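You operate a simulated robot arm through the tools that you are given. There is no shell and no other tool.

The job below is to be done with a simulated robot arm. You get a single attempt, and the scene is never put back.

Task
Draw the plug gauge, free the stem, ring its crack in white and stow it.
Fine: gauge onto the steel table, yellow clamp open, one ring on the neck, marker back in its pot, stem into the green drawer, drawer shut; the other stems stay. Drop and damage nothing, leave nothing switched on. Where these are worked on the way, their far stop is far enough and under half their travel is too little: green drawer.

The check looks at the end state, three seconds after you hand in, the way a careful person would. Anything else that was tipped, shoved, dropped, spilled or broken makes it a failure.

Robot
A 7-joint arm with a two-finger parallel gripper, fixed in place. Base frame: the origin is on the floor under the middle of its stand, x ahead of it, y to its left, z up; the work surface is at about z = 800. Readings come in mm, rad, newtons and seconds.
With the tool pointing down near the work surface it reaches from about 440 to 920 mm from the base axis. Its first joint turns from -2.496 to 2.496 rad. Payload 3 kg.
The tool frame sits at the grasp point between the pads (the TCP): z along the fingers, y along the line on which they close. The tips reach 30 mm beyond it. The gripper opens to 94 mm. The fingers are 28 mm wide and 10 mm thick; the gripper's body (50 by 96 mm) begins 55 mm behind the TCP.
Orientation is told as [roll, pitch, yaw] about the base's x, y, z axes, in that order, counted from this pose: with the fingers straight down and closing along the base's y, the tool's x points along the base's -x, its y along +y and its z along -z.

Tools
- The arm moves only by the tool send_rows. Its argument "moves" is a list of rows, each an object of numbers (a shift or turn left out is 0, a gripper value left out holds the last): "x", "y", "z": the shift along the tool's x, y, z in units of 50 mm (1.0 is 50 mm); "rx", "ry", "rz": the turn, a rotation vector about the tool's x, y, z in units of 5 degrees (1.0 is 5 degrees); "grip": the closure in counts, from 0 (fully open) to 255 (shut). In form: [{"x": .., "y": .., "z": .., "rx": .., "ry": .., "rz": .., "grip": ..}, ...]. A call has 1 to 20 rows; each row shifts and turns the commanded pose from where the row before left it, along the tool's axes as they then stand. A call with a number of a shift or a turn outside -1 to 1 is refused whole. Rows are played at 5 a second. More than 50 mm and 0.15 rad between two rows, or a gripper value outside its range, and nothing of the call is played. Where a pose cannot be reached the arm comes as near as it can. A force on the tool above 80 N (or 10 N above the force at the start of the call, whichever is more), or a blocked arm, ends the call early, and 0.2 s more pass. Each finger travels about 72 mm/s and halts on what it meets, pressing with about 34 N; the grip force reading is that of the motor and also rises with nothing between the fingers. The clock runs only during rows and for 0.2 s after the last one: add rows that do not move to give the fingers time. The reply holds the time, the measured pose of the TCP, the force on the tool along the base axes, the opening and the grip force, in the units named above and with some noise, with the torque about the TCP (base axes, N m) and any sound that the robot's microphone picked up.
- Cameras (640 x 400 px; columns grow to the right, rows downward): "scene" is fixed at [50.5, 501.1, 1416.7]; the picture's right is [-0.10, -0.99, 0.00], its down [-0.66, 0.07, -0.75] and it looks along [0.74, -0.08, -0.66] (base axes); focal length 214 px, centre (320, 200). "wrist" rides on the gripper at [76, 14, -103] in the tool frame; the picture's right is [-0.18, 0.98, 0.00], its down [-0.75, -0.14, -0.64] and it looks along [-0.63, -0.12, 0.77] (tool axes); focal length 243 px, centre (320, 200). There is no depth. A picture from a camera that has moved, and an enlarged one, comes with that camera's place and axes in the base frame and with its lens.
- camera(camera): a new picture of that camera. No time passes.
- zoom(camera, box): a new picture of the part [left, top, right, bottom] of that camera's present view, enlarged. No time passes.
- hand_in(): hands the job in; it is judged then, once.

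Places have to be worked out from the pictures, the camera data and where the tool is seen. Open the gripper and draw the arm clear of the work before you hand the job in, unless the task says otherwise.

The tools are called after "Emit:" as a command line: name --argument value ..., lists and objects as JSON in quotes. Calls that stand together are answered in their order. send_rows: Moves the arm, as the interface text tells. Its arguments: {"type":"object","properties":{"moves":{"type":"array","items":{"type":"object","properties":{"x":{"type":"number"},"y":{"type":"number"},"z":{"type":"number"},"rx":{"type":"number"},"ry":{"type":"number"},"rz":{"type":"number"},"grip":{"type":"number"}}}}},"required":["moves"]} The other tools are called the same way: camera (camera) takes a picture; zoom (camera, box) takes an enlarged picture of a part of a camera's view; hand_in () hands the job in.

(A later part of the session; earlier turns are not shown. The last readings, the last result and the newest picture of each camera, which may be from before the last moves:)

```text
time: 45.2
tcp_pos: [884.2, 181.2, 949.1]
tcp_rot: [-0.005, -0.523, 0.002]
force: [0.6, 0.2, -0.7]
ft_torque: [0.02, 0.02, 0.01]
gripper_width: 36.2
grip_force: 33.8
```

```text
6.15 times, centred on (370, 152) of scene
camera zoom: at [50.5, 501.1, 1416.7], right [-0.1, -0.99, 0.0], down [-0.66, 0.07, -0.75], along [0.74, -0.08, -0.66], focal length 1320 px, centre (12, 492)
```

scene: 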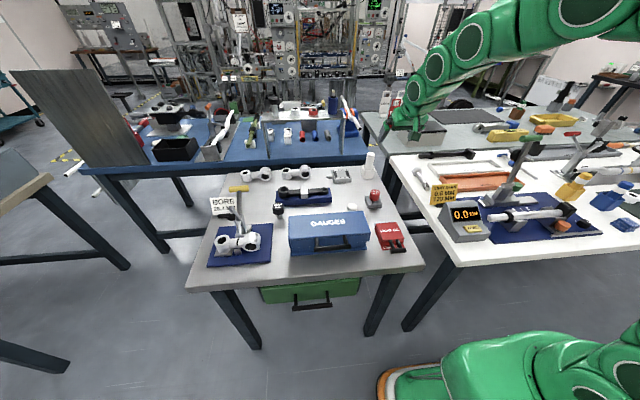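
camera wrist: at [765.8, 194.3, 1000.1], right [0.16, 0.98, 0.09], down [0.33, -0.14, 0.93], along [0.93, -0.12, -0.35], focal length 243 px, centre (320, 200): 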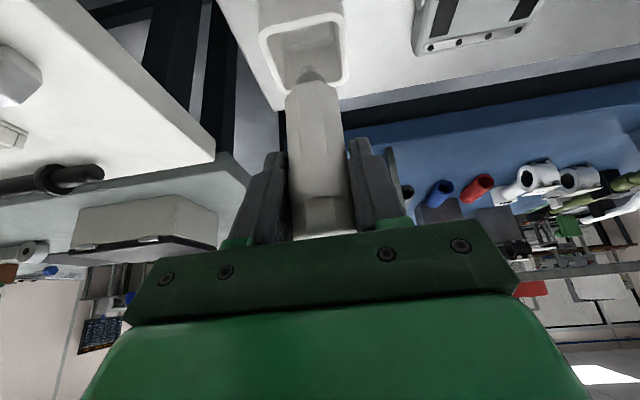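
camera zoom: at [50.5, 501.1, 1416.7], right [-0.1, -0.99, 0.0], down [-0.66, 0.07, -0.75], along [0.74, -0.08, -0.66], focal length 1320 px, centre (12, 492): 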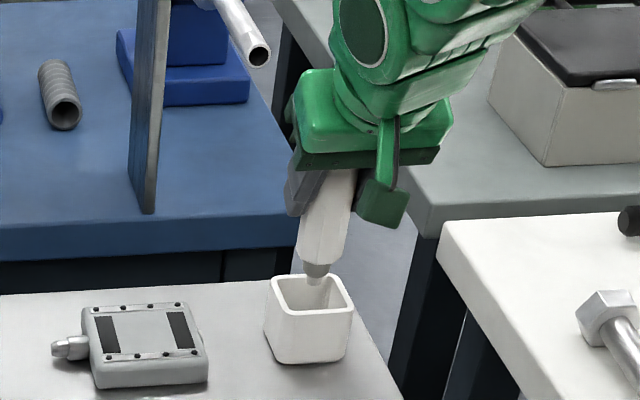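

The marker's nib is coming out of the pot. I lift 35 mm more and look at the tip.

Emit:
send_rows --moves '[{"x": -0.17, "z": -0.3}, {"x": -0.17, "z": -0.3}, {}]'

Emit:
camera --camera "wrist"

Emit:
zoom --camera "wrist" --box '[250, 30, 390, 170]'

Emit:
zoom --camera "scene" --box '[340, 120, 400, 185]'

```text
time: 46.0
tcp_pos: [882.6, 182.2, 981.4]
tcp_rot: [-0.003, -0.523, 0.001]
force: [-0.4, -0.6, -0.3]
ft_torque: [-0.01, 0.02, -0.01]
gripper_width: 36.1
grip_force: 33.9
```

```text
taken
camera wrist: at [765.6, 194.8, 1033.1], right [0.16, 0.98, 0.09], down [0.33, -0.14, 0.93], along [0.93, -0.12, -0.35], focal length 243 px, centre (320, 200)
```

wrist: 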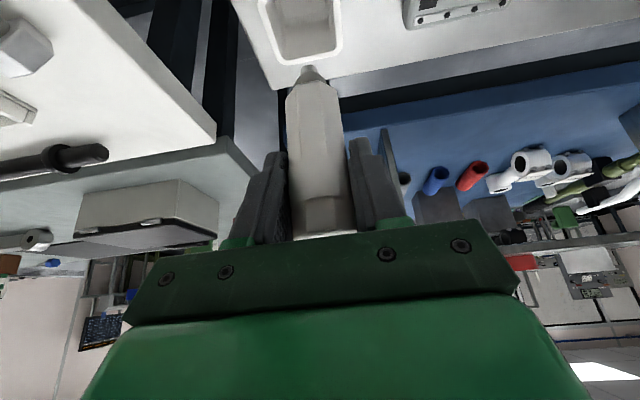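

```text
2.86 times, centred on (320, 100) of wrist
camera zoom: at [765.6, 194.8, 1033.1], right [0.16, 0.98, 0.09], down [0.33, -0.14, 0.93], along [0.93, -0.12, -0.35], focal length 693 px, centre (320, 486)
```

zoom: 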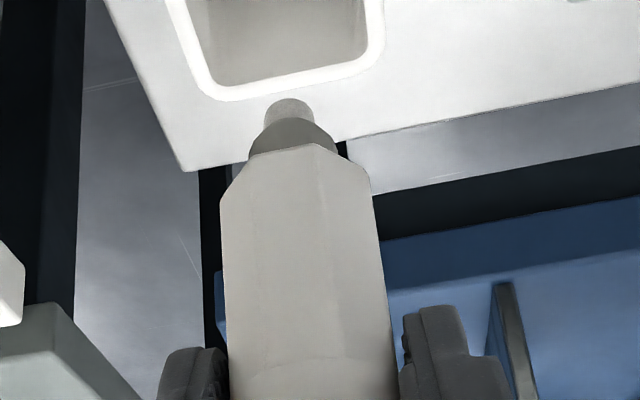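

```text
6.15 times, centred on (370, 152) of scene
camera zoom: at [50.5, 501.1, 1416.7], right [-0.1, -0.99, 0.0], down [-0.66, 0.07, -0.75], along [0.74, -0.08, -0.66], focal length 1320 px, centre (12, 492)
```

zoom: 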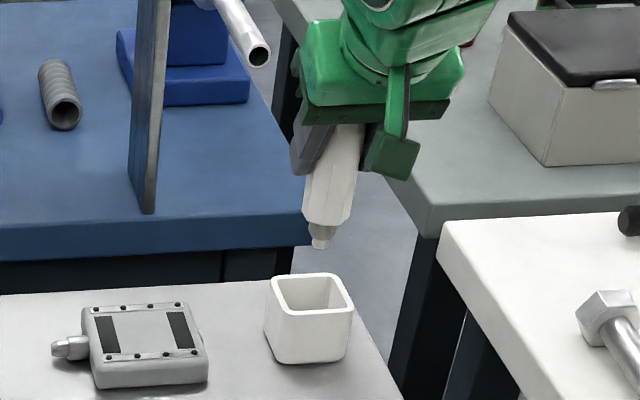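

The nib is about 92 mm below the TCP (tool frame ≈ (42, 0, 82)). I carry the marker back over the table front and across to the fixture, high above everything.

Emit:
send_rows --moves '[{"x": 0.561, "y": 0.045, "z": -0.638}, {"x": 0.561, "y": 0.045, "z": -0.638}, {"x": 0.561, "y": 0.045, "z": -0.638}, {"x": 0.561, "y": 0.045, "z": -0.638}, {"x": 0.561, "y": 0.045, "z": -0.638}, {"x": 0.561, "y": 0.045, "z": -0.638}, {"x": 0.561, "y": 0.045, "z": -0.638}, {"x": 0.561, "y": 0.045, "z": -0.638}, {}]'

Emit:
send_rows --moves '[{"x": 0.231, "y": 0.833, "z": -0.133}, {"x": 0.231, "y": 0.833, "z": -0.133}, {"x": 0.231, "y": 0.833, "z": -0.133}, {"x": 0.231, "y": 0.833, "z": -0.133}, {"x": 0.231, "y": 0.833, "z": -0.133}, {"x": 0.231, "y": 0.833, "z": -0.133}, {"x": 0.231, "y": 0.833, "z": -0.133}, {"x": 0.231, "y": 0.833, "z": -0.133}, {"x": 0.231, "y": 0.833, "z": -0.133}, {"x": 0.231, "y": 0.833, "z": -0.133}, {"x": 0.231, "y": 0.833, "z": -0.133}, {"x": 0.231, "y": 0.833, "z": -0.133}, {}]'

Emit:
camera --camera "wrist"

Emit:
camera --camera "scene"

```text
time: 48.0
tcp_pos: [561.1, 199.8, 1090.1]
tcp_rot: [-0.004, -0.523, 0.002]
force: [0.3, 0.4, -0.3]
ft_torque: [0.04, 0.03, 0.0]
gripper_width: 36.3
grip_force: 33.6
```

```text
time: 50.9
tcp_pos: [403.3, 699.8, 1087.4]
tcp_rot: [-0.003, -0.523, 0.002]
force: [-0.5, -0.3, 0.6]
ft_torque: [0.02, -0.02, 0.01]
gripper_width: 36.3
grip_force: 34.3
```

```text
taken
camera wrist: at [285.6, 713.4, 1139.3], right [0.16, 0.98, 0.09], down [0.33, -0.14, 0.93], along [0.93, -0.12, -0.35], focal length 243 px, centre (320, 200)
```

wrist: 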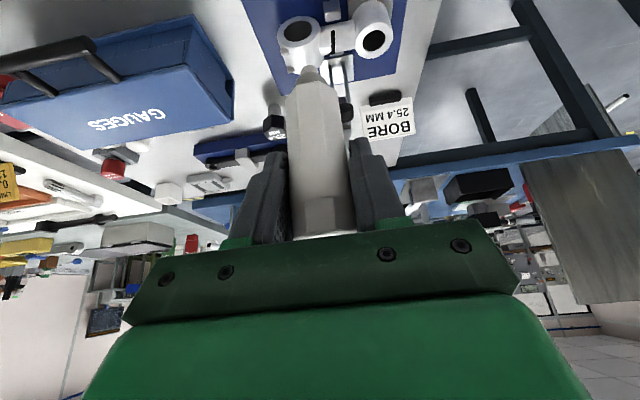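

```text
taken
```

scene: 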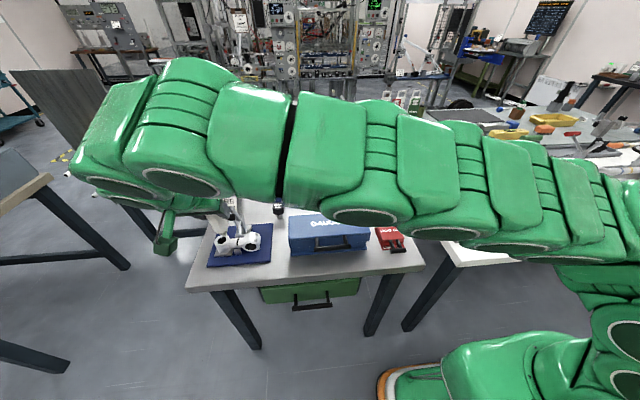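

Marker still firm. I tilt the hand to 65° so the marker comes at the neck from the front at about 35° (keeping clear of the raised clamp foot).

Emit:
send_rows --moves '[{"ry": -1}, {"ry": -1}, {"ry": -1}, {"ry": -1}, {"ry": -1}, {"ry": -1}, {"ry": -1}, {}, {"x": 0.5, "y": 0.113, "z": 0.34}, {"x": 0.5, "y": 0.113, "z": 0.34}, {"x": 0.5, "y": 0.113, "z": 0.34}, {}]'

Emit:
camera --camera "wrist"

Emit:
zoom --camera "wrist" --box '[250, 0, 410, 120]'

Emit:
camera --camera "scene"

```text
time: 53.5
tcp_pos: [415.7, 711.5, 1001.5]
tcp_rot: [-0.005, -1.136, 0.004]
force: [0.5, -0.2, -1.0]
ft_torque: [0.01, 0.01, -0.02]
gripper_width: 36.1
grip_force: 34.1
```

```text
taken
camera wrist: at [289.5, 725.3, 976.8], right [0.08, 0.98, 0.16], down [-0.26, -0.14, 0.95], along [0.96, -0.12, 0.25], focal length 243 px, centre (320, 200)
```

wrist: 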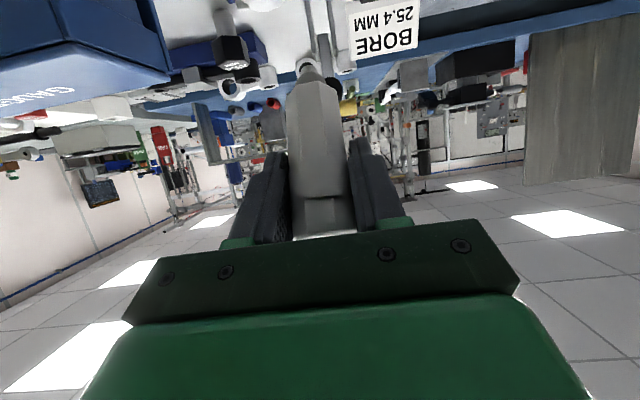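

```text
3.33 times, centred on (330, 60) of wrist
camera zoom: at [289.5, 725.3, 976.8], right [0.08, 0.98, 0.16], down [-0.26, -0.14, 0.95], along [0.96, -0.12, 0.25], focal length 809 px, centre (287, 667)
```

zoom: 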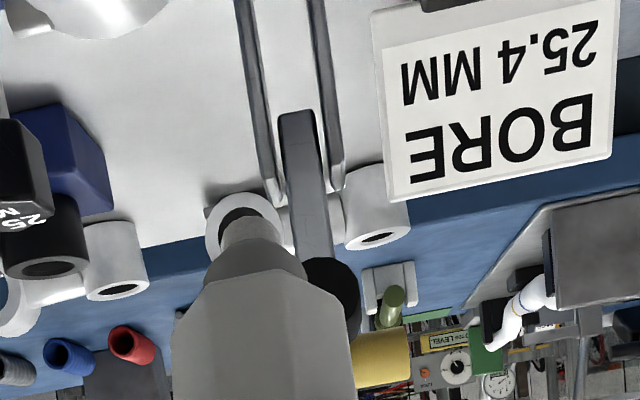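

```text
taken
```

scene: 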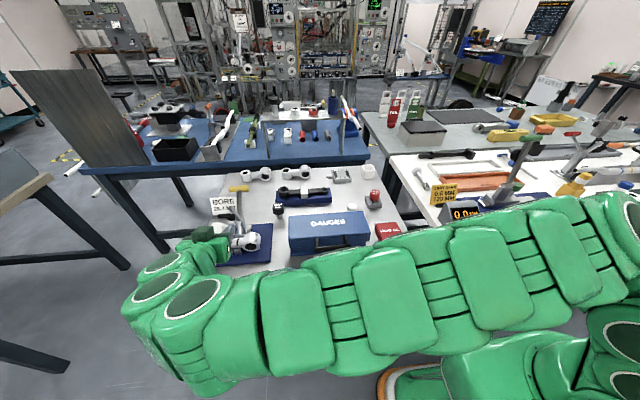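

The marker clears the raised foot. I lower until the nib is near (475, 717, 880), still in front of and above the neck, and look again.

Emit:
send_rows --moves '[{"x": 0.43, "y": 0.055, "z": 0.233}, {"x": 0.43, "y": 0.055, "z": 0.233}, {}, {}]'

Emit:
camera --camera "wrist"

Emit:
zoom --camera "wrist" --box '[240, 0, 400, 120]'

Emit:
zoom --camera "scene" --box '[190, 210, 280, 270]'

```text
time: 54.5
tcp_pos: [416.4, 716.4, 951.3]
tcp_rot: [-0.003, -1.136, 0.006]
force: [-0.2, -0.2, 0.0]
ft_torque: [-0.01, -0.02, -0.03]
gripper_width: 36.4
grip_force: 34.1
```

```text
taken
camera wrist: at [291.4, 730.4, 927.0], right [0.08, 0.98, 0.16], down [-0.26, -0.14, 0.95], along [0.96, -0.12, 0.25], focal length 243 px, centre (320, 200)
```

wrist: 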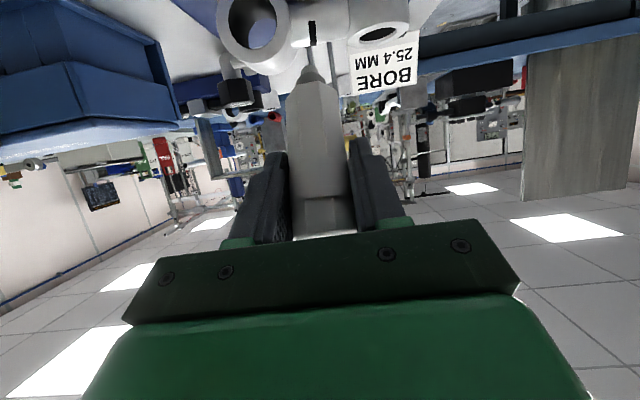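

```text
3.33 times, centred on (320, 60) of wrist
camera zoom: at [291.4, 730.4, 927.0], right [0.08, 0.98, 0.16], down [-0.26, -0.14, 0.95], along [0.96, -0.12, 0.25], focal length 809 px, centre (320, 667)
```

zoom: 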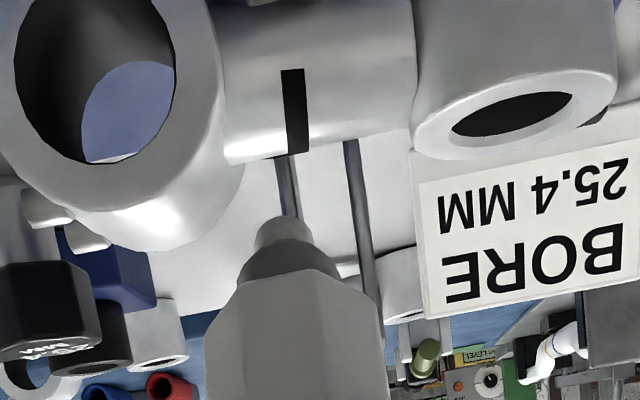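

```text
6.67 times, centred on (235, 240) of scene
camera zoom: at [50.5, 501.1, 1416.7], right [-0.1, -0.99, 0.0], down [-0.66, 0.07, -0.75], along [0.74, -0.08, -0.66], focal length 1430 px, centre (887, -67)
```

zoom: 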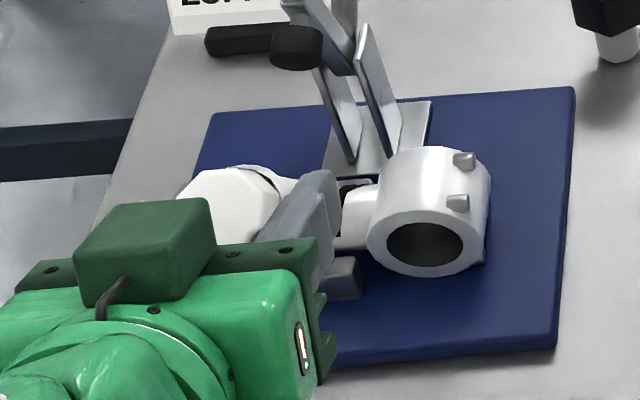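

From this view the neck axis is near (510, 841) with radius ≈ 15 and the crack at y ≈ 721, with the nib at y ≈ 717. I bring the nib to about 20 mm from the crack's centre, in line with it.

Emit:
send_rows --moves '[{"x": -0.018, "y": 0.04, "z": 0.22}, {"x": -0.018, "y": 0.04, "z": 0.22}, {}, {}]'

Emit:
zoom --camera "wrist" --box '[260, 0, 380, 90]'

Emit:
zoom --camera "scene" --box '[210, 220, 270, 260]'

```text
time: 55.5
tcp_pos: [438.3, 722.0, 943.7]
tcp_rot: [-0.006, -1.134, 0.007]
force: [0.2, 0.6, -0.8]
ft_torque: [0.0, 0.01, 0.01]
gripper_width: 36.3
grip_force: 34.0
```

```text
4.44 times, centred on (320, 45) of wrist
camera zoom: at [312.4, 735.7, 918.8], right [0.08, 0.98, 0.16], down [-0.26, -0.14, 0.95], along [0.96, -0.12, 0.25], focal length 1078 px, centre (320, 889)
```

zoom: 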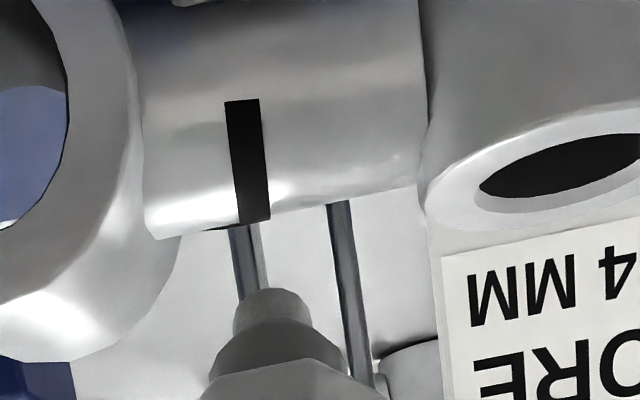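

```text
10.00 times, centred on (240, 240) of scene
camera zoom: at [50.5, 501.1, 1416.7], right [-0.1, -0.99, 0.0], down [-0.66, 0.07, -0.75], along [0.74, -0.08, -0.66], focal length 2145 px, centre (1120, -200)
```

zoom: 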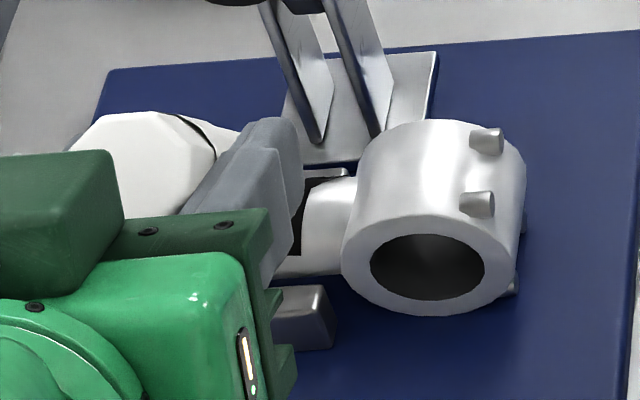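

Nib and crack are aligned in y (≈ 722–723) with about 20 mm to go along the marker's axis. I advance 12 mm and check.

Emit:
send_rows --moves '[{"x": 0.04, "z": 0.0693}, {"x": 0.04, "z": 0.0693}, {"x": 0.04, "z": 0.0693}, {}]'

Emit:
zoom --camera "wrist" --box '[260, 0, 380, 90]'

```text
time: 56.5
tcp_pos: [444.1, 724.3, 934.3]
tcp_rot: [-0.006, -1.135, 0.007]
force: [-0.3, 0.4, -0.3]
ft_torque: [0.02, 0.02, 0.01]
gripper_width: 36.2
grip_force: 34.0
```

```text
4.44 times, centred on (320, 45) of wrist
camera zoom: at [319.3, 737.0, 908.9], right [0.08, 0.98, 0.16], down [-0.26, -0.14, 0.95], along [0.96, -0.12, 0.25], focal length 1078 px, centre (320, 889)
```

zoom: 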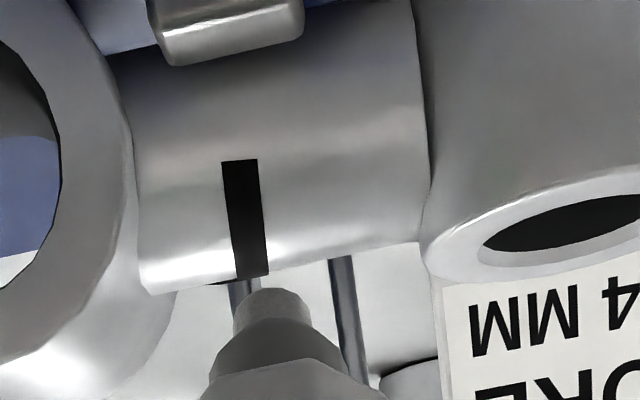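

The nib sits about 2.5 mm to the +y side of the crack; I correct that and approach in small steps.

Emit:
send_rows --moves '[{"y": -0.05}, {"x": 0.015, "z": 0.026}, {"x": 0.015, "z": 0.026}, {"x": 0.015, "z": 0.026}, {}]'

Emit:
zoom --camera "wrist" --box '[260, 0, 380, 90]'

```text
time: 57.6
tcp_pos: [448.7, 721.2, 929.2]
tcp_rot: [-0.007, -1.136, 0.007]
force: [-0.7, 0.9, -0.4]
ft_torque: [-0.01, -0.01, 0.0]
gripper_width: 36.3
grip_force: 33.6
```

```text
4.44 times, centred on (320, 45) of wrist
camera zoom: at [322.4, 734.8, 904.7], right [0.08, 0.98, 0.16], down [-0.26, -0.14, 0.95], along [0.96, -0.12, 0.25], focal length 1078 px, centre (320, 889)
```

zoom: 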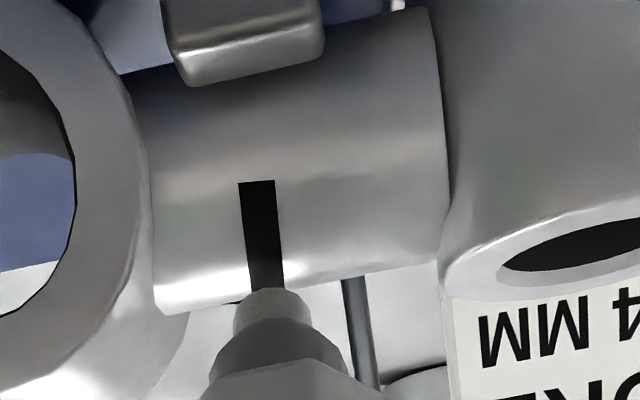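

Nib and crack now coincide in the image and no contact yet. I continue in 1 mm steps.

Emit:
send_rows --moves '[{"x": 0.01, "z": 0.0173}, {"x": 0.01, "z": 0.0173}, {}]'

Emit:
zoom --camera "wrist" --box '[260, 0, 380, 90]'

```text
time: 58.5
tcp_pos: [449.2, 719.9, 928.2]
tcp_rot: [-0.006, -1.136, 0.007]
force: [-0.8, 0.2, -0.6]
ft_torque: [-0.01, 0.0, -0.01]
gripper_width: 36.1
grip_force: 34.0
```

```text
4.44 times, centred on (320, 45) of wrist
camera zoom: at [323.4, 733.7, 902.8], right [0.08, 0.98, 0.16], down [-0.26, -0.14, 0.95], along [0.96, -0.12, 0.25], focal length 1078 px, centre (320, 889)
```

zoom: 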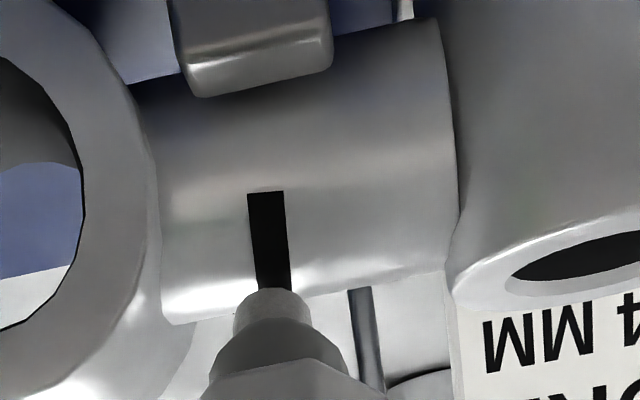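

Aligned. Still no contact force; two more 1 mm steps.

Emit:
send_rows --moves '[{"x": 0.01, "z": 0.0173}, {"x": 0.01, "z": 0.0173}, {}]'

Emit:
zoom --camera "wrist" --box '[260, 0, 380, 90]'

```text
time: 59.2
tcp_pos: [451.1, 719.3, 926.1]
tcp_rot: [-0.006, -1.134, 0.005]
force: [-3.7, -0.4, 4.7]
ft_torque: [-0.07, -0.08, -0.08]
gripper_width: 36.5
grip_force: 33.7
```

```text
4.44 times, centred on (320, 45) of wrist
camera zoom: at [324.6, 734.0, 901.3], right [0.08, 0.98, 0.16], down [-0.26, -0.14, 0.95], along [0.96, -0.12, 0.25], focal length 1078 px, centre (320, 889)
```

zoom: 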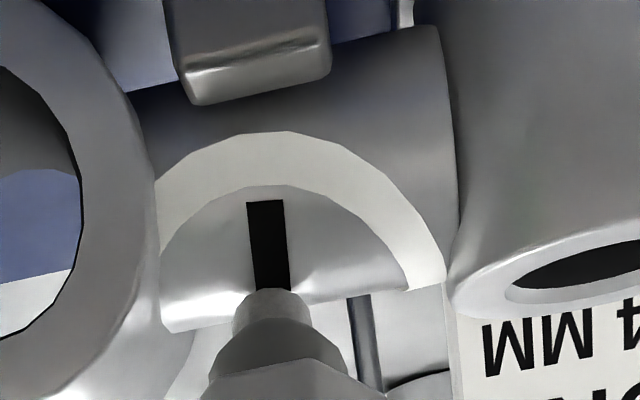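

Contact (≈ 6 N) has put a white ring around the crack. I withdraw straight back along the marker's axis without touching again.

Emit:
send_rows --moves '[{"x": -0.1, "z": -0.1732}, {"x": -0.2, "z": -0.3464}, {"x": -0.3, "z": -0.52}, {"x": -0.4, "z": -0.693}, {}]'

Emit:
camera --camera "wrist"

Emit:
zoom --camera "scene" --box '[210, 220, 270, 260]'

```text
time: 60.5
tcp_pos: [393.7, 720.9, 1007.5]
tcp_rot: [-0.006, -1.133, 0.008]
force: [-0.8, -0.2, -0.9]
ft_torque: [0.0, 0.03, -0.02]
gripper_width: 36.0
grip_force: 34.0
```

```text
taken
camera wrist: at [267.7, 734.3, 982.0], right [0.08, 0.98, 0.16], down [-0.26, -0.14, 0.95], along [0.96, -0.12, 0.25], focal length 243 px, centre (320, 200)
```

wrist: 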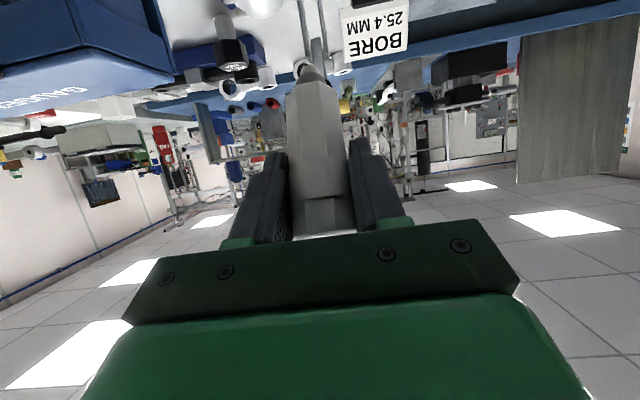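

```text
10.00 times, centred on (240, 240) of scene
camera zoom: at [50.5, 501.1, 1416.7], right [-0.1, -0.99, 0.0], down [-0.66, 0.07, -0.75], along [0.74, -0.08, -0.66], focal length 2145 px, centre (1120, -200)
```

zoom: 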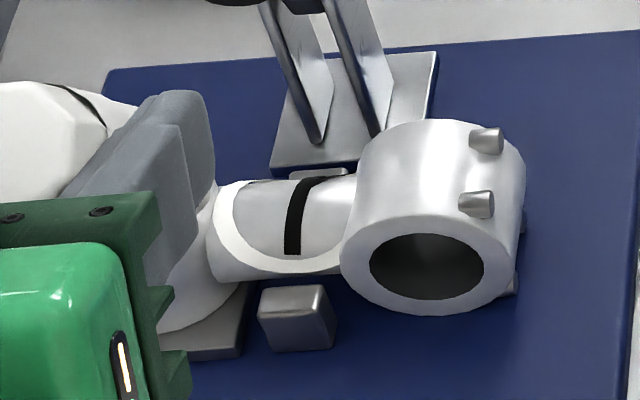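

The single ring encloses the crack. I tilt the hand back to 30° so the marker is vertical again, and rise to travel height.

Emit:
send_rows --moves '[{"ry": 1}, {"ry": 1}, {"ry": 1}, {"ry": 1}, {"ry": 1}, {"ry": 1}, {"ry": 1}, {"x": -0.4, "z": -0.69}, {"x": -0.4, "z": -0.69}, {}]'

Emit:
zoom --camera "scene" --box '[210, 220, 270, 260]'

Emit:
camera --camera "wrist"

```text
time: 62.6
tcp_pos: [392.3, 718.8, 1086.8]
tcp_rot: [-0.003, -0.523, 0.002]
force: [-0.5, 0.1, -0.1]
ft_torque: [-0.02, 0.03, 0.02]
gripper_width: 36.1
grip_force: 33.9
```

```text
10.00 times, centred on (240, 240) of scene
camera zoom: at [50.5, 501.1, 1416.7], right [-0.1, -0.99, 0.0], down [-0.66, 0.07, -0.75], along [0.74, -0.08, -0.66], focal length 2145 px, centre (1120, -200)
```

zoom: 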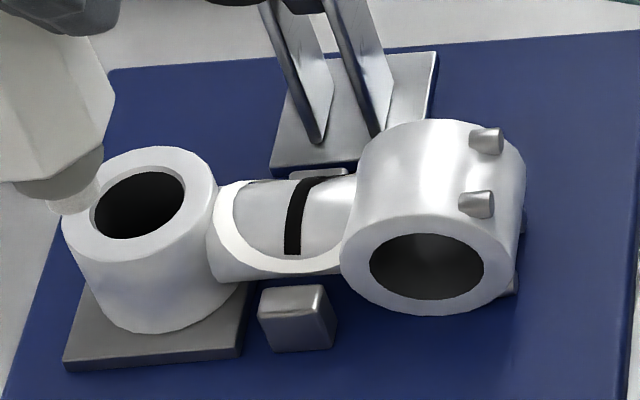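

```text
taken
camera wrist: at [274.4, 732.6, 1138.6], right [0.16, 0.98, 0.09], down [0.33, -0.14, 0.93], along [0.93, -0.12, -0.35], focal length 243 px, centre (320, 200)
```

wrist: 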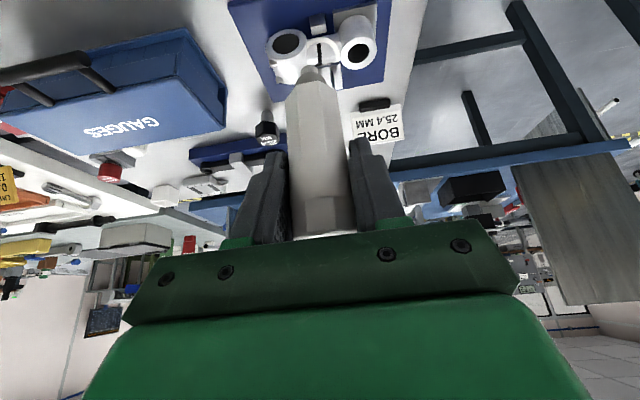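

Orientation equals the one at the grasp. I return over the same path to above the pot.

Emit:
send_rows --moves '[{"x": -0.246, "y": -0.865, "z": 0.136}, {"x": -0.246, "y": -0.865, "z": 0.136}, {"x": -0.246, "y": -0.865, "z": 0.136}, {"x": -0.246, "y": -0.865, "z": 0.136}, {"x": -0.246, "y": -0.865, "z": 0.136}, {"x": -0.246, "y": -0.865, "z": 0.136}, {"x": -0.246, "y": -0.865, "z": 0.136}, {"x": -0.246, "y": -0.865, "z": 0.136}, {"x": -0.246, "y": -0.865, "z": 0.136}, {"x": -0.246, "y": -0.865, "z": 0.136}, {"x": -0.246, "y": -0.865, "z": 0.136}, {"x": -0.246, "y": -0.865, "z": 0.136}, {}]'

Emit:
send_rows --moves '[{"x": -0.568, "y": -0.046, "z": 0.631}, {"x": -0.568, "y": -0.046, "z": 0.631}, {"x": -0.568, "y": -0.046, "z": 0.631}, {"x": -0.568, "y": -0.046, "z": 0.631}, {"x": -0.568, "y": -0.046, "z": 0.631}, {"x": -0.568, "y": -0.046, "z": 0.631}, {"x": -0.568, "y": -0.046, "z": 0.631}, {"x": -0.568, "y": -0.046, "z": 0.631}, {}, {}]'

Emit:
zoom --camera "wrist" --box '[250, 0, 390, 130]'

Emit:
zoom --camera "scene" --box '[340, 120, 400, 185]'

```text
time: 65.5
tcp_pos: [566.0, 202.3, 1094.2]
tcp_rot: [-0.004, -0.523, 0.003]
force: [-0.4, -0.6, -1.6]
ft_torque: [-0.01, 0.01, 0.01]
gripper_width: 36.1
grip_force: 34.1
```

```text
time: 67.7
tcp_pos: [885.3, 185.9, 990.7]
tcp_rot: [-0.004, -0.524, 0.003]
force: [0.1, 0.0, -1.0]
ft_torque: [-0.01, -0.01, 0.02]
gripper_width: 36.1
grip_force: 34.4
```

```text
3.08 times, centred on (320, 65) of wrist
camera zoom: at [767.1, 199.1, 1041.8], right [0.16, 0.98, 0.09], down [0.33, -0.14, 0.93], along [0.93, -0.12, -0.35], focal length 746 px, centre (320, 615)
```

zoom: 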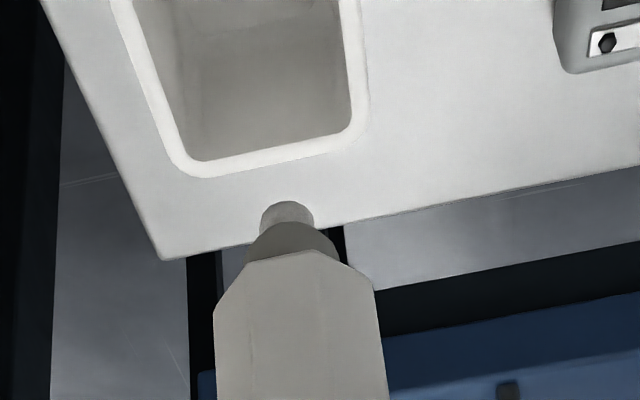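

```text
6.15 times, centred on (370, 152) of scene
camera zoom: at [50.5, 501.1, 1416.7], right [-0.1, -0.99, 0.0], down [-0.66, 0.07, -0.75], along [0.74, -0.08, -0.66], focal length 1320 px, centre (12, 492)
```

zoom: 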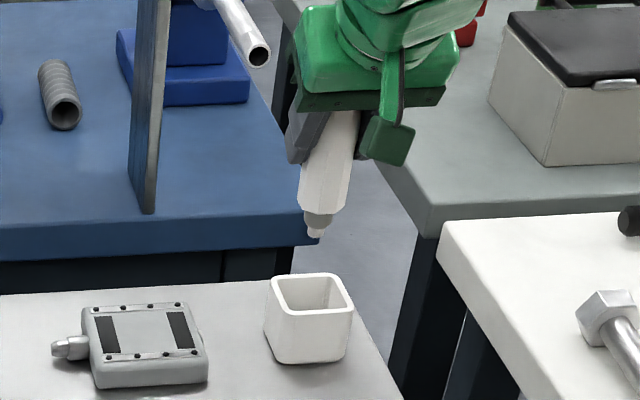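

I correct y by −4.6 mm to match the grasp position and lower 35 mm, then check against the pot.

Emit:
send_rows --moves '[{"x": 0.017, "y": -0.092, "z": -0.01}, {"x": 0.17, "z": 0.3}, {"x": 0.17, "z": 0.3}, {}, {}]'

Emit:
zoom --camera "wrist" --box '[250, 0, 390, 130]'

Emit:
zoom --camera "scene" --box '[340, 120, 400, 185]'

```text
time: 68.8
tcp_pos: [885.9, 180.2, 955.2]
tcp_rot: [-0.002, -0.524, 0.001]
force: [0.3, -1.2, -0.9]
ft_torque: [0.0, -0.01, 0.01]
gripper_width: 36.3
grip_force: 34.1
```

```text
3.08 times, centred on (320, 65) of wrist
camera zoom: at [768.6, 194.4, 1006.8], right [0.16, 0.98, 0.09], down [0.33, -0.14, 0.93], along [0.93, -0.12, -0.35], focal length 746 px, centre (320, 615)
```

zoom: 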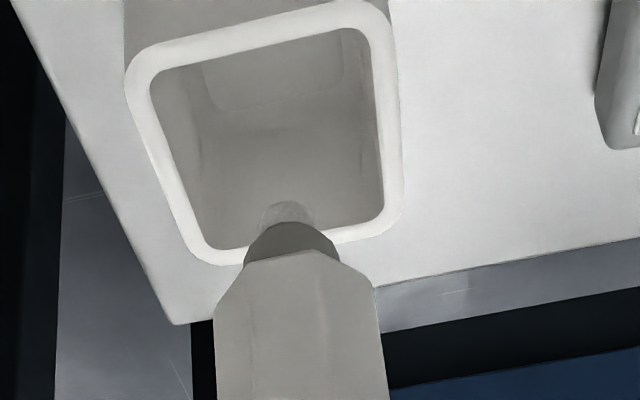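

```text
6.15 times, centred on (370, 152) of scene
camera zoom: at [50.5, 501.1, 1416.7], right [-0.1, -0.99, 0.0], down [-0.66, 0.07, -0.75], along [0.74, -0.08, -0.66], focal length 1320 px, centre (12, 492)
```

zoom: 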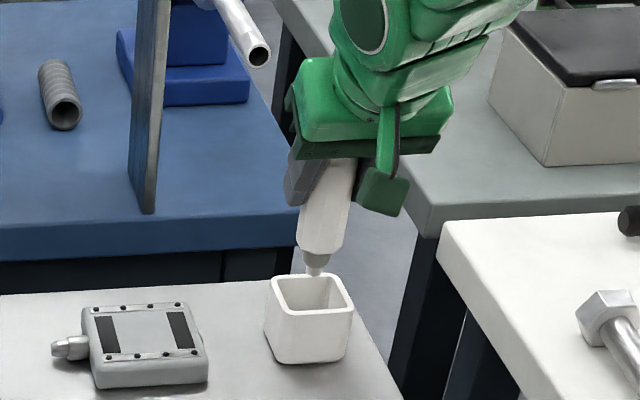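

The nib enters the pot as it left it. I trim x by −1.5 mm and lower further in steps, watching the force.

Emit:
send_rows --moves '[{"x": 0.026, "z": -0.015}, {"x": 0.15, "z": 0.26}, {"x": 0.15, "z": 0.26}, {"x": 0.1, "z": 0.173}, {}]'

Emit:
zoom --camera "wrist" --box '[220, 20, 420, 190]'

Emit:
zoom --camera "scene" --box '[340, 120, 400, 185]'

```text
time: 70.0
tcp_pos: [883.6, 181.4, 913.6]
tcp_rot: [-0.003, -0.523, 0.003]
force: [0.5, 0.8, -0.1]
ft_torque: [0.05, -0.02, -0.02]
gripper_width: 36.2
grip_force: 34.2
```

```text
2.35 times, centred on (320, 105) of wrist
camera zoom: at [765.0, 195.1, 964.7], right [0.16, 0.98, 0.09], down [0.33, -0.14, 0.93], along [0.93, -0.12, -0.35], focal length 571 px, centre (320, 424)
```

zoom: 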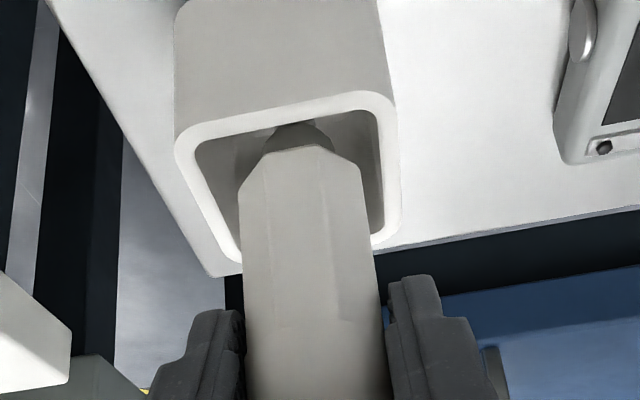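

```text
6.15 times, centred on (370, 152) of scene
camera zoom: at [50.5, 501.1, 1416.7], right [-0.1, -0.99, 0.0], down [-0.66, 0.07, -0.75], along [0.74, -0.08, -0.66], focal length 1320 px, centre (12, 492)
```

zoom: 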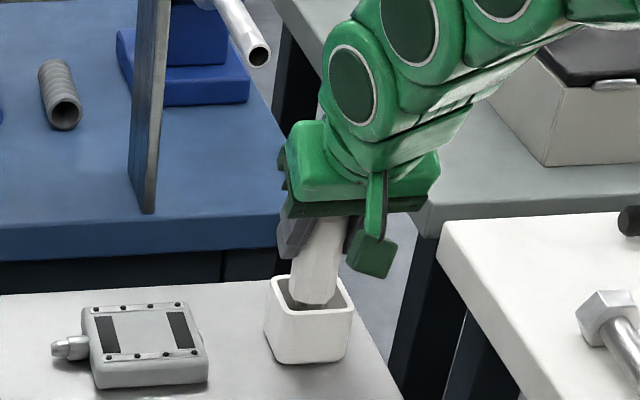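

Going in cleanly. I lower to just above the seated height and then feel for the pot floor.

Emit:
send_rows --moves '[{"x": 0.07, "z": 0.121}, {"x": 0.06, "z": 0.104}, {}]'

Emit:
send_rows --moves '[{"x": 0.015, "z": 0.026}, {"x": 0.015, "z": 0.026}, {}]'

```text
time: 70.8
tcp_pos: [884.5, 181.3, 898.6]
tcp_rot: [-0.004, -0.523, 0.001]
force: [-0.3, -0.4, -1.3]
ft_torque: [-0.02, 0.0, -0.01]
gripper_width: 36.3
grip_force: 34.2
```

```text
time: 71.7
tcp_pos: [883.2, 180.8, 895.9]
tcp_rot: [-0.003, -0.525, 0.003]
force: [0.0, -0.1, 0.5]
ft_torque: [0.01, 0.02, 0.0]
gripper_width: 36.2
grip_force: 33.7
```

At the seated height (grasp was 896.7). One more millimetre to be sure it rests on the floor.

Emit:
send_rows --moves '[{"x": 0.01, "z": 0.0173}, {}]'

```text
time: 72.2
tcp_pos: [883.6, 181.5, 896.0]
tcp_rot: [-0.002, -0.528, 0.002]
force: [-1.8, -0.3, 18.0]
ft_torque: [-0.01, 0.0, 0.02]
gripper_width: 36.0
grip_force: 34.0
```

It is on the pot floor (18 N). I relax the press by about 1 mm and open the fingers a little, then check.

Emit:
send_rows --moves '[{"x": -0.009, "z": -0.0156}, {}, {"grip": 140}, {"grip": 110}, {"grip": 80}, {}]'

Emit:
zoom --camera "wrist" --box '[220, 20, 420, 190]'

Emit:
zoom --camera "scene" --box '[340, 120, 400, 185]'

```text
time: 73.7
tcp_pos: [883.6, 179.3, 895.4]
tcp_rot: [-0.004, -0.524, 0.001]
force: [0.3, 0.3, 0.0]
ft_torque: [0.01, 0.02, 0.0]
gripper_width: 64.5
grip_force: 0.0
```

```text
2.35 times, centred on (320, 105) of wrist
camera zoom: at [765.5, 194.3, 947.1], right [0.16, 0.98, 0.09], down [0.33, -0.14, 0.93], along [0.93, -0.12, -0.35], focal length 571 px, centre (320, 424)
```

zoom: 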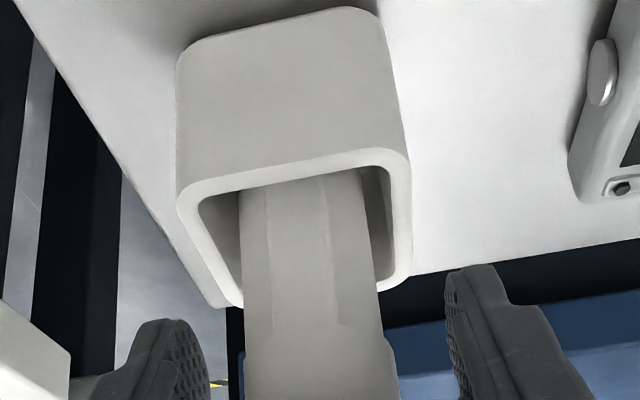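

```text
6.15 times, centred on (370, 152) of scene
camera zoom: at [50.5, 501.1, 1416.7], right [-0.1, -0.99, 0.0], down [-0.66, 0.07, -0.75], along [0.74, -0.08, -0.66], focal length 1320 px, centre (12, 492)
```

zoom: 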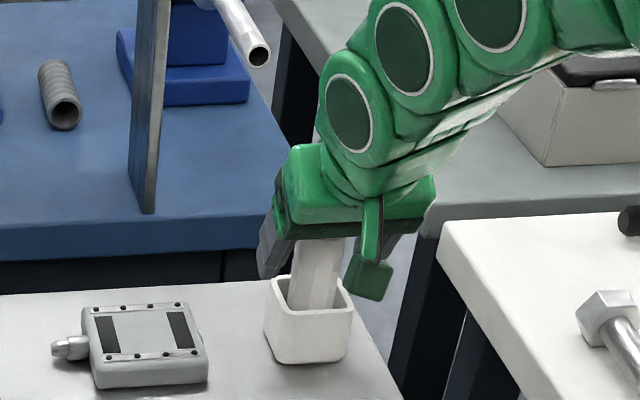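

The marker stands in its pot again. I retreat along the tool axis and look.

Emit:
send_rows --moves '[{"z": -0.4}, {"z": -0.7}, {"z": -0.9}, {"z": -0.9}, {}]'

Emit:
camera --camera "scene"

Emit:
zoom --camera "scene" --box '[340, 130, 400, 185]'

Emit:
zoom --camera "scene" --box '[245, 260, 375, 330]'

```text
time: 74.8
tcp_pos: [810.4, 182.5, 1022.9]
tcp_rot: [-0.003, -0.523, 0.002]
force: [0.7, -0.1, 0.2]
ft_torque: [0.02, 0.03, 0.0]
gripper_width: 64.6
grip_force: 0.0
```

```text
taken
```

scene: 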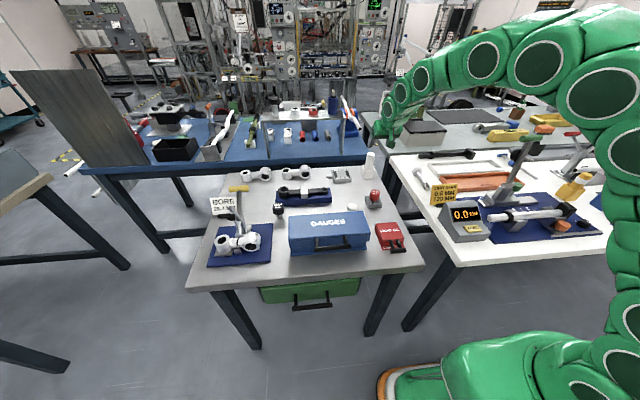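

```text
7.27 times, centred on (370, 158) of scene
camera zoom: at [50.5, 501.1, 1416.7], right [-0.1, -0.99, 0.0], down [-0.66, 0.07, -0.75], along [0.74, -0.08, -0.66], focal length 1560 px, centre (-44, 509)
```

zoom: 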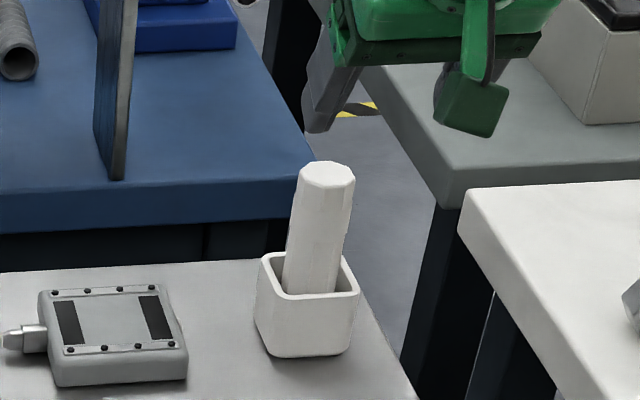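

```text
4.92 times, centred on (310, 295) of scene
camera zoom: at [50.5, 501.1, 1416.7], right [-0.1, -0.99, 0.0], down [-0.66, 0.07, -0.75], along [0.74, -0.08, -0.66], focal length 1056 px, centre (369, -268)
```

zoom: 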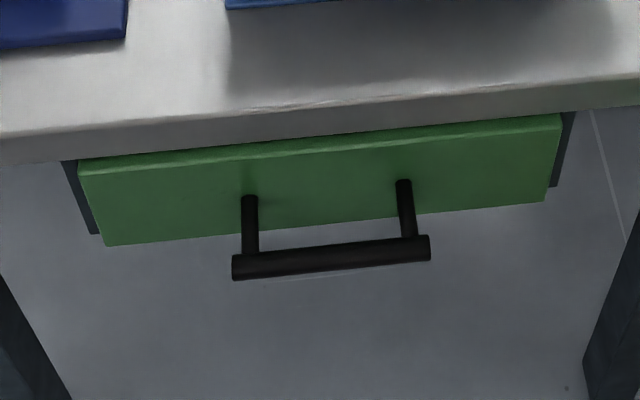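

The marker is back exactly as it was. Next is the drawer: its handle bar is near (337, 495, 708). I move back over the front of the table, bring the hand vertical and turn it 90° so that one finger can hook behind the bar.

Emit:
send_rows --moves '[{"x": 0.66, "y": 0.262, "z": -0.458, "grip": 0}, {"x": 0.66, "y": 0.262, "z": -0.458}, {"x": 0.66, "y": 0.262, "z": -0.458}, {"x": 0.66, "y": 0.262, "z": -0.458}, {"x": 0.66, "y": 0.262, "z": -0.458}, {"x": 0.66, "y": 0.262, "z": -0.458}, {"x": 0.66, "y": 0.262, "z": -0.458}, {"x": 0.66, "y": 0.262, "z": -0.458}, {"x": 0.66, "y": 0.262, "z": -0.458}, {"ry": 1}, {"ry": 1}, {"ry": 1}, {"ry": 1}, {"ry": 1}, {"ry": 1}, {}]'

Emit:
send_rows --moves '[{"rz": -1}, {"rz": -1}, {"rz": -1}, {"rz": -1}, {"rz": -1}, {"rz": -1}, {"rz": -1}, {"rz": -1}, {"rz": -1}, {"rz": -1}, {"rz": -1}, {"rz": -1}, {"rz": -1}, {"rz": -1}, {"rz": -1}, {"rz": -1}, {"rz": -1}, {"rz": -1}, {}]'

Emit:
camera --camera "wrist"

Emit:
camera --camera "scene"

```text
time: 78.2
tcp_pos: [450.7, 299.2, 1051.2]
tcp_rot: [-0.001, 0.0, 0.001]
force: [-0.1, 0.3, 0.0]
ft_torque: [0.05, -0.01, 0.03]
gripper_width: 94.0
grip_force: 0.0
```

```text
time: 82.2
tcp_pos: [449.5, 298.2, 1051.4]
tcp_rot: [0.0, 0.002, 1.573]
force: [-0.1, 0.1, 0.6]
ft_torque: [-0.03, 0.02, -0.01]
gripper_width: 94.0
grip_force: 0.0
```

```text
taken
camera wrist: at [435.1, 222.2, 1155.3], right [-0.98, 0.18, 0.0], down [0.14, 0.76, 0.64], along [0.12, 0.63, -0.77], focal length 243 px, centre (320, 200)
```

wrist: 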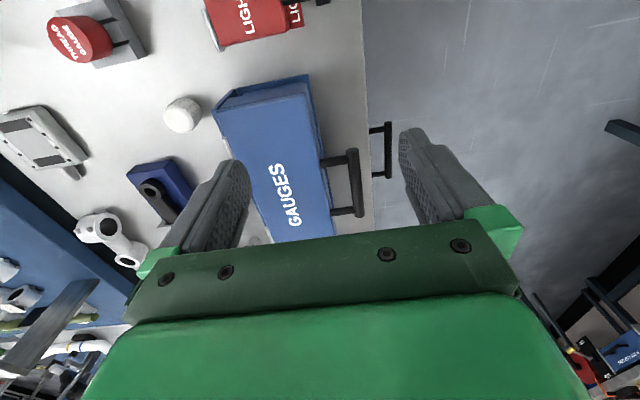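

```text
taken
```

scene: 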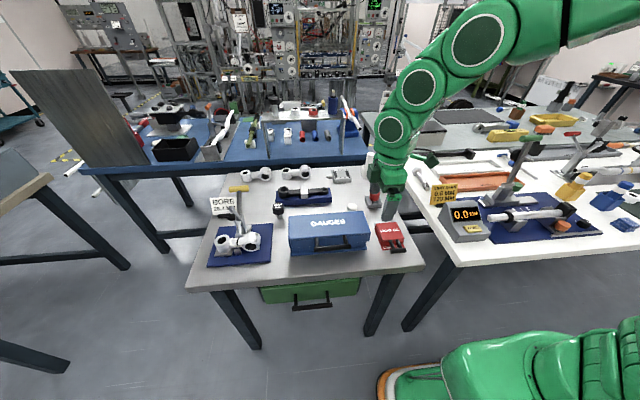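

I enlarge the drawer handle in this view for a better position.

Emit:
zoom --camera "wrist" --box '[340, 100, 420, 200]'

```text
4.00 times, centred on (380, 150) of wrist
camera zoom: at [435.1, 222.2, 1155.3], right [-0.98, 0.18, 0.0], down [0.14, 0.76, 0.64], along [0.12, 0.63, -0.77], focal length 970 px, centre (80, 400)
```

zoom: 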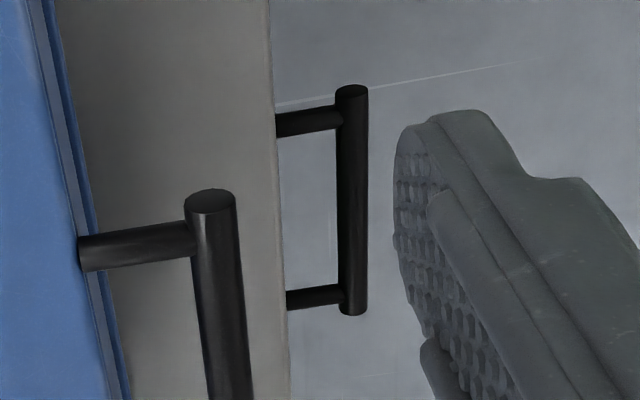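

The bar is at about x 340, y 425–551, z 703, and the table edge at x ≈ 390. I move to (306, 490) in front of the table and descend to z ≈ 850 with the fingers straddling the bar line.

Emit:
send_rows --moves '[{"x": -0.767, "y": 0.574}, {"x": -0.767, "y": 0.574}, {"x": -0.767, "y": 0.574}, {"x": -0.767, "y": 0.574}, {"x": -0.767, "y": 0.574}, {"z": 0.8}, {"z": 0.8}, {"z": 0.8}, {"z": 0.8}, {"z": 0.8}, {}, {}]'

Emit:
camera --camera "wrist"

Emit:
camera --camera "scene"

```text
time: 84.8
tcp_pos: [304.8, 491.7, 848.0]
tcp_rot: [0.001, 0.001, 1.572]
force: [0.4, 0.2, -0.5]
ft_torque: [-0.04, 0.0, -0.01]
gripper_width: 93.9
grip_force: 0.0
```

```text
taken
camera wrist: at [290.2, 415.3, 950.7], right [-0.98, 0.18, 0.0], down [0.14, 0.76, 0.64], along [0.12, 0.63, -0.77], focal length 243 px, centre (320, 200)
```

wrist: 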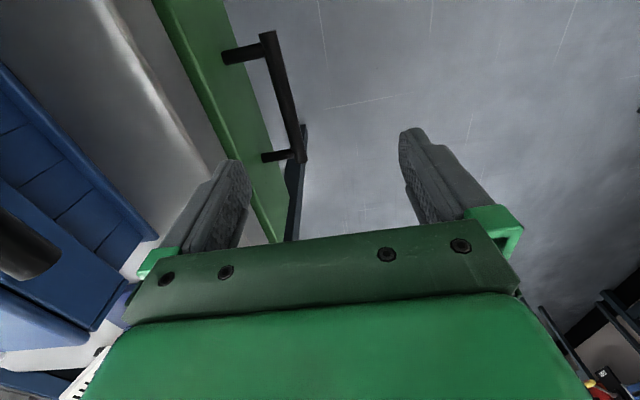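

```text
taken
```

scene: 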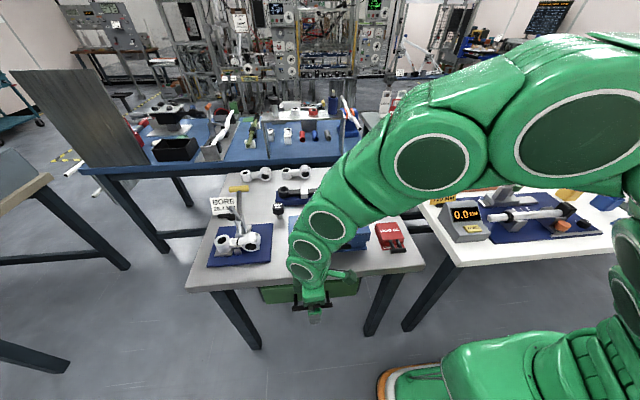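

I zoom to see the gap between bar and drawer front for the hooking finger.

Emit:
zoom --camera "wrist" --box '[140, 0, 320, 200]'

Emit:
zoom --camera "scene" --box '[250, 250, 370, 340]'

```text
2.00 times, centred on (230, 100) of wrist
camera zoom: at [290.2, 415.3, 950.7], right [-0.98, 0.18, 0.0], down [0.14, 0.76, 0.64], along [0.12, 0.63, -0.77], focal length 485 px, centre (500, 400)
```

zoom: 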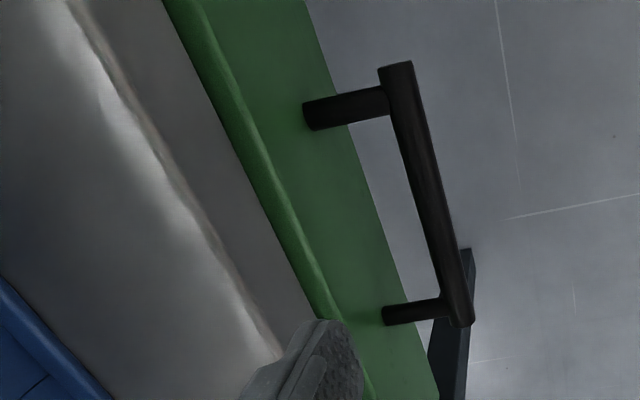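

```text
4.44 times, centred on (310, 295) of scene
camera zoom: at [50.5, 501.1, 1416.7], right [-0.1, -0.99, 0.0], down [-0.66, 0.07, -0.75], along [0.74, -0.08, -0.66], focal length 953 px, centre (364, -222)
```

zoom: 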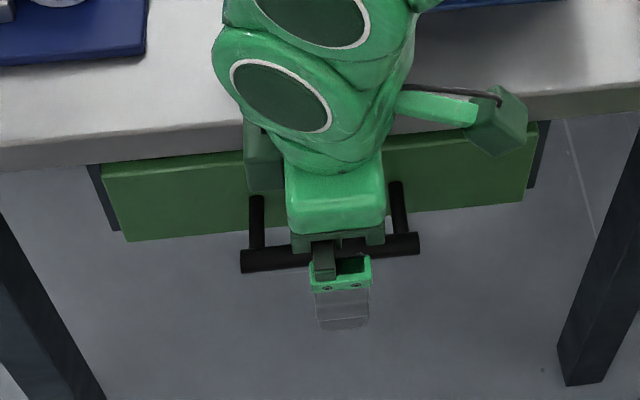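

The drawer face is at x ≈ 381, so there's a 33 mm gap behind the bar. I shift 3 mm towards it and descend so the far finger drops into the gap.

Emit:
send_rows --moves '[{"y": -0.06, "z": 0.5}, {"z": 0.5}, {"z": 0.5}, {"z": 0.5}, {}]'

Emit:
camera --camera "wrist"

Emit:
zoom --camera "wrist" --box '[160, 40, 320, 200]'

```text
time: 86.0
tcp_pos: [307.9, 490.2, 751.6]
tcp_rot: [0.002, 0.002, 1.571]
force: [-1.1, -1.4, 0.5]
ft_torque: [-0.02, 0.05, 0.01]
gripper_width: 94.1
grip_force: 0.0
```

```text
taken
camera wrist: at [293.9, 414.5, 856.0], right [-0.98, 0.18, 0.0], down [0.14, 0.76, 0.64], along [0.12, 0.63, -0.77], focal length 243 px, centre (320, 200)
```

wrist: 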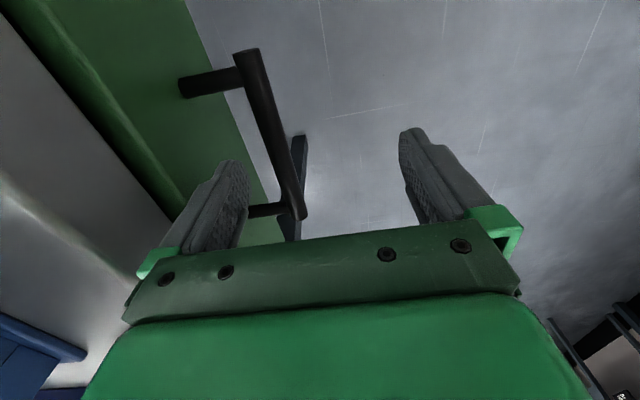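

```text
2.50 times, centred on (240, 120) of wrist
camera zoom: at [293.9, 414.5, 856.0], right [-0.98, 0.18, 0.0], down [0.14, 0.76, 0.64], along [0.12, 0.63, -0.77], focal length 606 px, centre (520, 400)
```

zoom: 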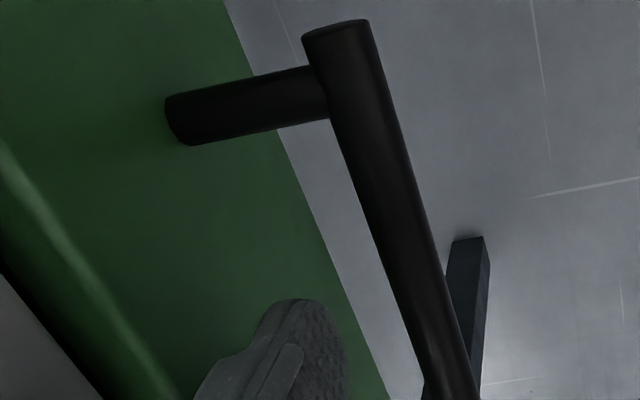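

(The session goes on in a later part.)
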